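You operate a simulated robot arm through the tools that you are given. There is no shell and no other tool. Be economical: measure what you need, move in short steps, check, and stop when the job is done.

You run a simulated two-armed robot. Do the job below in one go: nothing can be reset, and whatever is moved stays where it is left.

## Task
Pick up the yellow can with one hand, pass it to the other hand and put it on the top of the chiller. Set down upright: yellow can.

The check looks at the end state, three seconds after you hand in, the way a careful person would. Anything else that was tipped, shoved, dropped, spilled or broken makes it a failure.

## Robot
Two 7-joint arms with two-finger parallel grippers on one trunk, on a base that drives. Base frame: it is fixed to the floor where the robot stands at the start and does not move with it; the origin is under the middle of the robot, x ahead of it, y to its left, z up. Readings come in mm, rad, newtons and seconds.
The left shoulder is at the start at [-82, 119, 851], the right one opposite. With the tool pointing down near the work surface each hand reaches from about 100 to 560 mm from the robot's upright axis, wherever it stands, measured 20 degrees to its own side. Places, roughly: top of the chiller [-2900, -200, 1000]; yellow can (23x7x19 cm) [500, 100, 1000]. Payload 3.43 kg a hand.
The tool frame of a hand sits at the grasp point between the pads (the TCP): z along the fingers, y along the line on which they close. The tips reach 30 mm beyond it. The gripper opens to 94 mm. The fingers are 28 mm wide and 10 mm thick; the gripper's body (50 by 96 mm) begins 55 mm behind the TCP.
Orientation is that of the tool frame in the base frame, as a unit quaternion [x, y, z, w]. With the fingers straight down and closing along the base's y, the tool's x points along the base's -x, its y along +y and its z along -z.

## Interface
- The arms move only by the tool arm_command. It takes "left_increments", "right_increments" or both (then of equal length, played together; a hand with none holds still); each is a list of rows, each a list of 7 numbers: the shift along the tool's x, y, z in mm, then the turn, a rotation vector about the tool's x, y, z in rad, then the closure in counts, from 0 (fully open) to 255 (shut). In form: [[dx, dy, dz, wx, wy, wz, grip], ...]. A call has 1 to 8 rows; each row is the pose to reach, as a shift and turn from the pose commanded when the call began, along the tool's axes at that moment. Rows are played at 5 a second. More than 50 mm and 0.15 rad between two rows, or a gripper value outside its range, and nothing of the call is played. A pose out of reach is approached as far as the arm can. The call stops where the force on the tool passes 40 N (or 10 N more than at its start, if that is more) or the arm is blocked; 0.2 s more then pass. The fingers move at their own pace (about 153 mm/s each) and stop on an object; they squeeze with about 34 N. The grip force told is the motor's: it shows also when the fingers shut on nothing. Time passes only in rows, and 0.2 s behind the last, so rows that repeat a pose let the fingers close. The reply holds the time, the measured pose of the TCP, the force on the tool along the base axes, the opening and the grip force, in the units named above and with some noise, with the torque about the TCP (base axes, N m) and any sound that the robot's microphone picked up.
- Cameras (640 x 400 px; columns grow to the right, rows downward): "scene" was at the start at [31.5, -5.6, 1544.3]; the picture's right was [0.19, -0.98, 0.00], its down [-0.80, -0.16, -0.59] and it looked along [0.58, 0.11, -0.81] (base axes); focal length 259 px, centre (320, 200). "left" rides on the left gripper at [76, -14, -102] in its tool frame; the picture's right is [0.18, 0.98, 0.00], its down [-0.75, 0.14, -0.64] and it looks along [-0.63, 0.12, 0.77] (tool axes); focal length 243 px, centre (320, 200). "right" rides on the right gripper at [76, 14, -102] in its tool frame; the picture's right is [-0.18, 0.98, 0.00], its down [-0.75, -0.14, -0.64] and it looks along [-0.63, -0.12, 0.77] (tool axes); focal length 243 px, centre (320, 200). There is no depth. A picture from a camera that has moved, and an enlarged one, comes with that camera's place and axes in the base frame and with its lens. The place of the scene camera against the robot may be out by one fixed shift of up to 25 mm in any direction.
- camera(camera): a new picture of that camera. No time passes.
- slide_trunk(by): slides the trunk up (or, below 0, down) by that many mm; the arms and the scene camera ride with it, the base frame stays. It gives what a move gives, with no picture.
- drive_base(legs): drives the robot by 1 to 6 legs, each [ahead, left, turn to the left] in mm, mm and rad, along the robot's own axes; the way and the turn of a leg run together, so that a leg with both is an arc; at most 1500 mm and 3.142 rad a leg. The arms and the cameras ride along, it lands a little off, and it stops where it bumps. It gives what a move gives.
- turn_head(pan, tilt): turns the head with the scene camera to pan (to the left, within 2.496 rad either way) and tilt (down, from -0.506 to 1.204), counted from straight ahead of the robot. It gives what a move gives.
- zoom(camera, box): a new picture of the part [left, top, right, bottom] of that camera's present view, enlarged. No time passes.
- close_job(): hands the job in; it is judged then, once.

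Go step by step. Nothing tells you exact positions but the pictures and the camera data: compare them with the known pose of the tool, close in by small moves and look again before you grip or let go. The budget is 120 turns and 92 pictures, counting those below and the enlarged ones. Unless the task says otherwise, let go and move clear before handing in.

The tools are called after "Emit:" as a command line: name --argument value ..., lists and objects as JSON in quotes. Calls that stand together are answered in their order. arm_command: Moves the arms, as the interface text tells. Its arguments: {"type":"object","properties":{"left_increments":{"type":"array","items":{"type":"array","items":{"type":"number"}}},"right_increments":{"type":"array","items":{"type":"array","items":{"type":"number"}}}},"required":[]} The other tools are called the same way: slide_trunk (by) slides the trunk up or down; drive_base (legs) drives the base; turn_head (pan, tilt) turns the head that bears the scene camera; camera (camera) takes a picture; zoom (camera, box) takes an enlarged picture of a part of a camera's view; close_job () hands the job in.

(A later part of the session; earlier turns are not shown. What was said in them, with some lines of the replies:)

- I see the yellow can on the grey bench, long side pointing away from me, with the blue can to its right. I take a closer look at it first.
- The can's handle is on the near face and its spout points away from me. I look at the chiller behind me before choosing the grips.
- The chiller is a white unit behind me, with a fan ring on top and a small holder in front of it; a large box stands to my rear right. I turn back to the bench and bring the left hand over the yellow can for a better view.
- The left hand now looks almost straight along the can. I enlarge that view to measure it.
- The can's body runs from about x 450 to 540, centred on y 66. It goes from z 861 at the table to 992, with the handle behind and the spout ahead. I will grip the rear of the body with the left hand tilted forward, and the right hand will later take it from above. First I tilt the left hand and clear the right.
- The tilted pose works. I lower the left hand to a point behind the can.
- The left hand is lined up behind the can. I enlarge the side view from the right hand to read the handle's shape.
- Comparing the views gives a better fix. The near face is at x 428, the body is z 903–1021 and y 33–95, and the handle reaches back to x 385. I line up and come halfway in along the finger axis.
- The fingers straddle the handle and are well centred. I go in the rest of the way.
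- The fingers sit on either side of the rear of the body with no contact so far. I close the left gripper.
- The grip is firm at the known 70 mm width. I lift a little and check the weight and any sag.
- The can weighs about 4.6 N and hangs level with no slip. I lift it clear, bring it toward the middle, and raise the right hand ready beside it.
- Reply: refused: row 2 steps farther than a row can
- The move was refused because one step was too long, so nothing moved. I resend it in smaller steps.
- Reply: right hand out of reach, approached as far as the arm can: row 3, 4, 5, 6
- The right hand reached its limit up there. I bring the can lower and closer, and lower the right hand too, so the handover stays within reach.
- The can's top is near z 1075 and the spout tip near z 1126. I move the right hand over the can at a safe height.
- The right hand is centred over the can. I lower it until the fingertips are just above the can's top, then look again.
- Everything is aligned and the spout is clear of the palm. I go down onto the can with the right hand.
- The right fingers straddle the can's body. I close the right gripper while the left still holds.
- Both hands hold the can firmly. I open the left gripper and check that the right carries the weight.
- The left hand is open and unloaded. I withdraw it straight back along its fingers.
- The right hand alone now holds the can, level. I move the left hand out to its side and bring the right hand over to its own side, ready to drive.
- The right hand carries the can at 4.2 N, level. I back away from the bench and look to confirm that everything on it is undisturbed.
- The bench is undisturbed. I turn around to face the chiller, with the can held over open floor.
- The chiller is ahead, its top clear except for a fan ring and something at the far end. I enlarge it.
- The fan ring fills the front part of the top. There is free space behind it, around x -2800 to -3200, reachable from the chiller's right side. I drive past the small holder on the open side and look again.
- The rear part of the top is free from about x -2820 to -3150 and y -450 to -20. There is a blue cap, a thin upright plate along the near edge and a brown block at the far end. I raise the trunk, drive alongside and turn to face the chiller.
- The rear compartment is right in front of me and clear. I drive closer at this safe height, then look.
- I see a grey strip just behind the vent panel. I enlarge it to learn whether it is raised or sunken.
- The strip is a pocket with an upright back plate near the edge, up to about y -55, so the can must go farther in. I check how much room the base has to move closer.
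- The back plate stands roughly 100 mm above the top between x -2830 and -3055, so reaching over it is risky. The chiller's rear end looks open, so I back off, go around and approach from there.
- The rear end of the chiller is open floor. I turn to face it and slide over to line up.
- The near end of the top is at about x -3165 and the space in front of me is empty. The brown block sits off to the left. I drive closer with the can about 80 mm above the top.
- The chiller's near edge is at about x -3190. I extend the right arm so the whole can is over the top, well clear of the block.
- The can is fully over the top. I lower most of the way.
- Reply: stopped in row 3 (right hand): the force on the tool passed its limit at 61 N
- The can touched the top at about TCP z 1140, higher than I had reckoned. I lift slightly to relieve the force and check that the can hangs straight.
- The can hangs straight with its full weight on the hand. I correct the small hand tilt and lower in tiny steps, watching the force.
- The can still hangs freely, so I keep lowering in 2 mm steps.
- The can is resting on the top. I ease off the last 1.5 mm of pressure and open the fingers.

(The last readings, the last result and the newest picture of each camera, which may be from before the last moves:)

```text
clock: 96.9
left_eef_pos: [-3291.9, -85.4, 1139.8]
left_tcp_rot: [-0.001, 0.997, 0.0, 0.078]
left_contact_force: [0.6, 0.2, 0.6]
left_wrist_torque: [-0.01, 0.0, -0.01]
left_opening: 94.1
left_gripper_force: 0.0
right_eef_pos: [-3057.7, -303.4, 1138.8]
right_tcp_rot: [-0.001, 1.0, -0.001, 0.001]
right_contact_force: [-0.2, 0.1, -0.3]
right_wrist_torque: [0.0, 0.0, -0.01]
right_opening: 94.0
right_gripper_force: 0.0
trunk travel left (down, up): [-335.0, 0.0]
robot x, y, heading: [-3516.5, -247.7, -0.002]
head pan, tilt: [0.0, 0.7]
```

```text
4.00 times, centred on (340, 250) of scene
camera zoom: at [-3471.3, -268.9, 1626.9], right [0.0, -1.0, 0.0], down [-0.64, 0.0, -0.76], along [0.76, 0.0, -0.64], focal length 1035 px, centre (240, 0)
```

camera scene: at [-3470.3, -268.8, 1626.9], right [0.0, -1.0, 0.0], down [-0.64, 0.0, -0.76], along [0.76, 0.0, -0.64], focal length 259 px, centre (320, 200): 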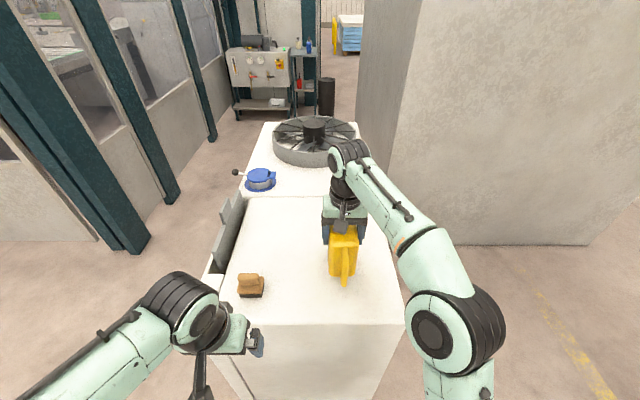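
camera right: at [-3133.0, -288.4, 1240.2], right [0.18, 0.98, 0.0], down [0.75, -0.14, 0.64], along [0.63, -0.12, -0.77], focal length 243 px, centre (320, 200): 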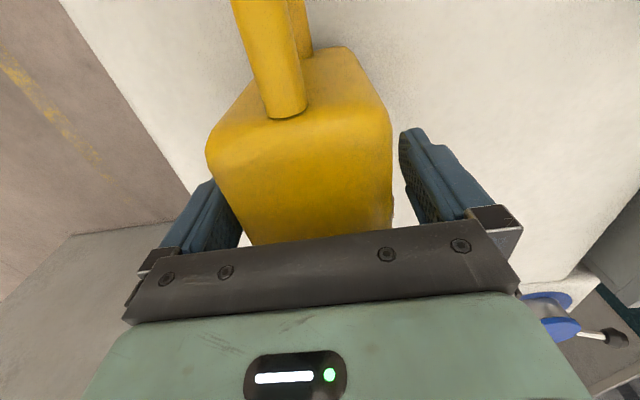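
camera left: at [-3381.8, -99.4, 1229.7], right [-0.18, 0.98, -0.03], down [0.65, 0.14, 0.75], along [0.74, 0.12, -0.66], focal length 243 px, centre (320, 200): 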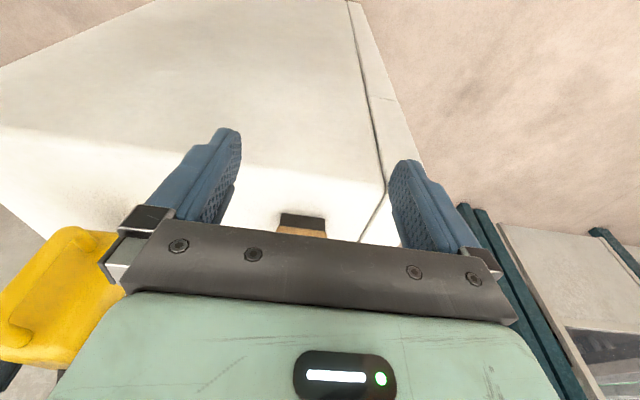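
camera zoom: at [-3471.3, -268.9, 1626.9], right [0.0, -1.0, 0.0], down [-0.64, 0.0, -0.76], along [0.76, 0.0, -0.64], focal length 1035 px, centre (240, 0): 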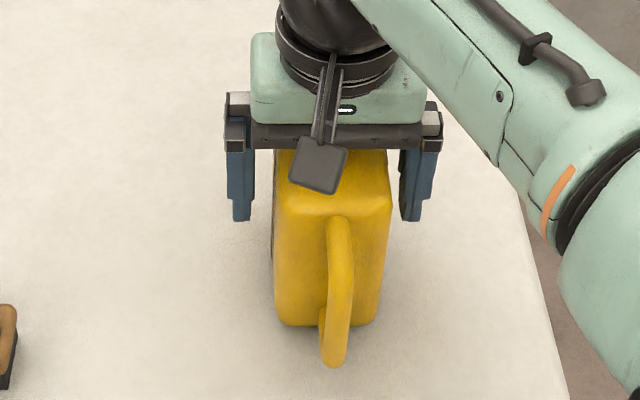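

The can stands free with the fingers clear on both sides. I lift straight up, then pull back.

Emit:
arm_command --right_increments '[[0, 0, -15, 0, 0, 0, 0], [0, 0, -35, 0, 0, 0, 0], [0, 0, -55, 0, 0, 0, 0], [0, 0, -75, 0, 0, 0, 0]]'

Emit:
camera --camera "right"

```text
clock: 97.9
left_eef_pos: [-3291.0, -85.3, 1138.8]
left_tcp_rot: [-0.001, 0.997, 0.001, 0.078]
left_contact_force: [-0.2, 1.2, -0.1]
left_wrist_torque: [0.0, -0.03, 0.03]
left_opening: 93.9
left_gripper_force: 0.1
right_eef_pos: [-3059.3, -302.1, 1213.7]
right_tcp_rot: [0.0, 1.0, 0.0, 0.001]
right_contact_force: [0.0, 0.1, -0.1]
right_wrist_torque: [0.02, 0.0, 0.04]
right_opening: 93.7
right_gripper_force: 0.0
trunk travel left (down, up): [-335.0, 0.0]
robot x, y, heading: [-3517.2, -247.6, 0.005]
head pan, tilt: [0.0, 0.7]
```

```text
20 pictures are left
camera right: at [-3132.9, -288.6, 1315.7], right [0.18, 0.98, 0.0], down [0.75, -0.14, 0.64], along [0.63, -0.12, -0.77], focal length 243 px, centre (320, 200)
```

right: 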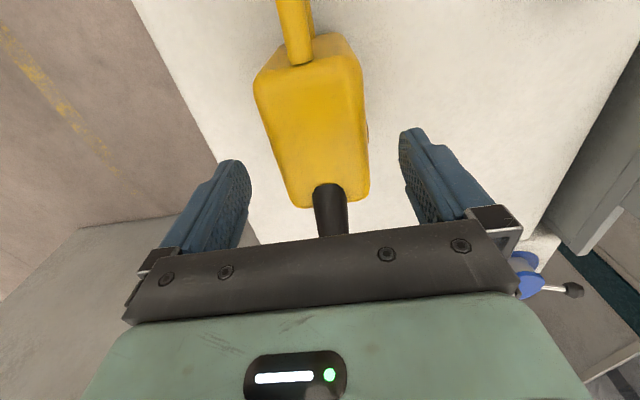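

The fingers are above the can. I draw the arm back, reverse the base and take a final look.

Emit:
arm_command --right_increments '[[30, 0, -3, 0, 0, 0, 0], [70, 0, -3, 0, 0, 0, 0], [110, 0, -3, 0, 0, 0, 0], [150, 0, -3, 0, 0, 0, 0]]'

Emit:
drive_base --legs '[[-250, 0, 0]]'

Emit:
camera --camera "scene"

Emit:
zoom --camera "scene" --box '[200, 120, 420, 280]'

```text
clock: 98.9
left_eef_pos: [-3292.1, -85.8, 1139.2]
left_tcp_rot: [-0.001, 0.997, -0.001, 0.078]
left_contact_force: [0.2, -0.5, 0.3]
left_wrist_torque: [-0.01, -0.01, 0.02]
left_opening: 94.0
left_gripper_force: 0.0
right_eef_pos: [-3211.8, -303.5, 1219.2]
right_tcp_rot: [-0.001, 1.0, 0.0, 0.001]
right_contact_force: [0.2, 0.0, 0.0]
right_wrist_torque: [0.0, 0.01, 0.03]
right_opening: 94.4
right_gripper_force: 0.1
trunk travel left (down, up): [-335.0, 0.0]
robot x, y, heading: [-3515.6, -251.3, 0.004]
head pan, tilt: [0.0, 0.7]
```

```text
clock: 100.7
left_eef_pos: [-3534.6, -83.9, 1139.9]
left_tcp_rot: [-0.001, 0.997, 0.001, 0.077]
left_contact_force: [-0.3, -0.1, 0.2]
left_wrist_torque: [0.06, 0.03, 0.0]
left_opening: 93.9
left_gripper_force: 0.1
right_eef_pos: [-3453.1, -304.4, 1216.8]
right_tcp_rot: [-0.001, 1.0, -0.001, 0.001]
right_contact_force: [-0.3, -0.3, 0.5]
right_wrist_torque: [0.02, -0.02, -0.03]
right_opening: 94.0
right_gripper_force: 0.0
trunk travel left (down, up): [-335.0, 0.0]
robot x, y, heading: [-3761.5, -251.6, 0.001]
head pan, tilt: [0.0, 0.7]
```

```text
19 pictures are left
camera scene: at [-3715.2, -269.4, 1627.1], right [0.0, -1.0, 0.0], down [-0.64, 0.0, -0.76], along [0.76, 0.0, -0.64], focal length 259 px, centre (320, 200)
```

scene: 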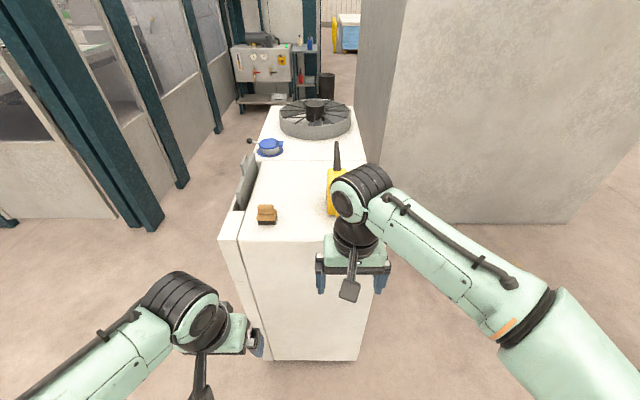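

```text
2.50 times, centred on (310, 200) of scene
camera zoom: at [-3715.2, -269.4, 1627.1], right [0.0, -1.0, 0.0], down [-0.64, 0.0, -0.76], along [0.76, 0.0, -0.64], focal length 647 px, centre (345, 200)
```

zoom: 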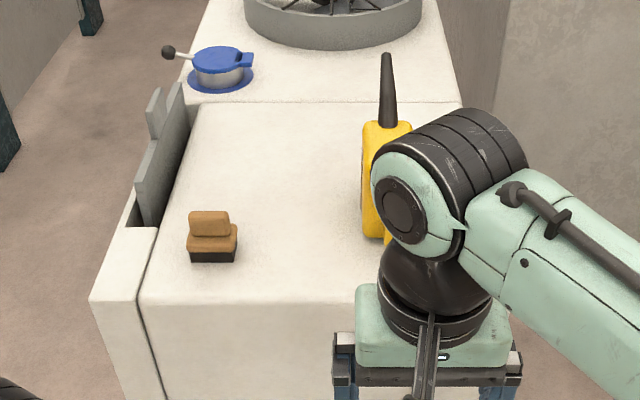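

The can stands upright on the chiller, nothing else has moved, and both hands are empty and clear. I hand in.

Emit:
close_job

```text
The job is handed in.
```

The yellow can is standing upright on top of the chiller. The left hand picked it up and passed it to the right hand, which set it down. My last pictures show nothing else tipped or shoved, and both hands are empty and clear of the can.

On the way down, the can met the chiller top about 40 mm sooner than I expected, and the force briefly reached 61 N. I eased off, checked that it hung straight, and set it down gently.
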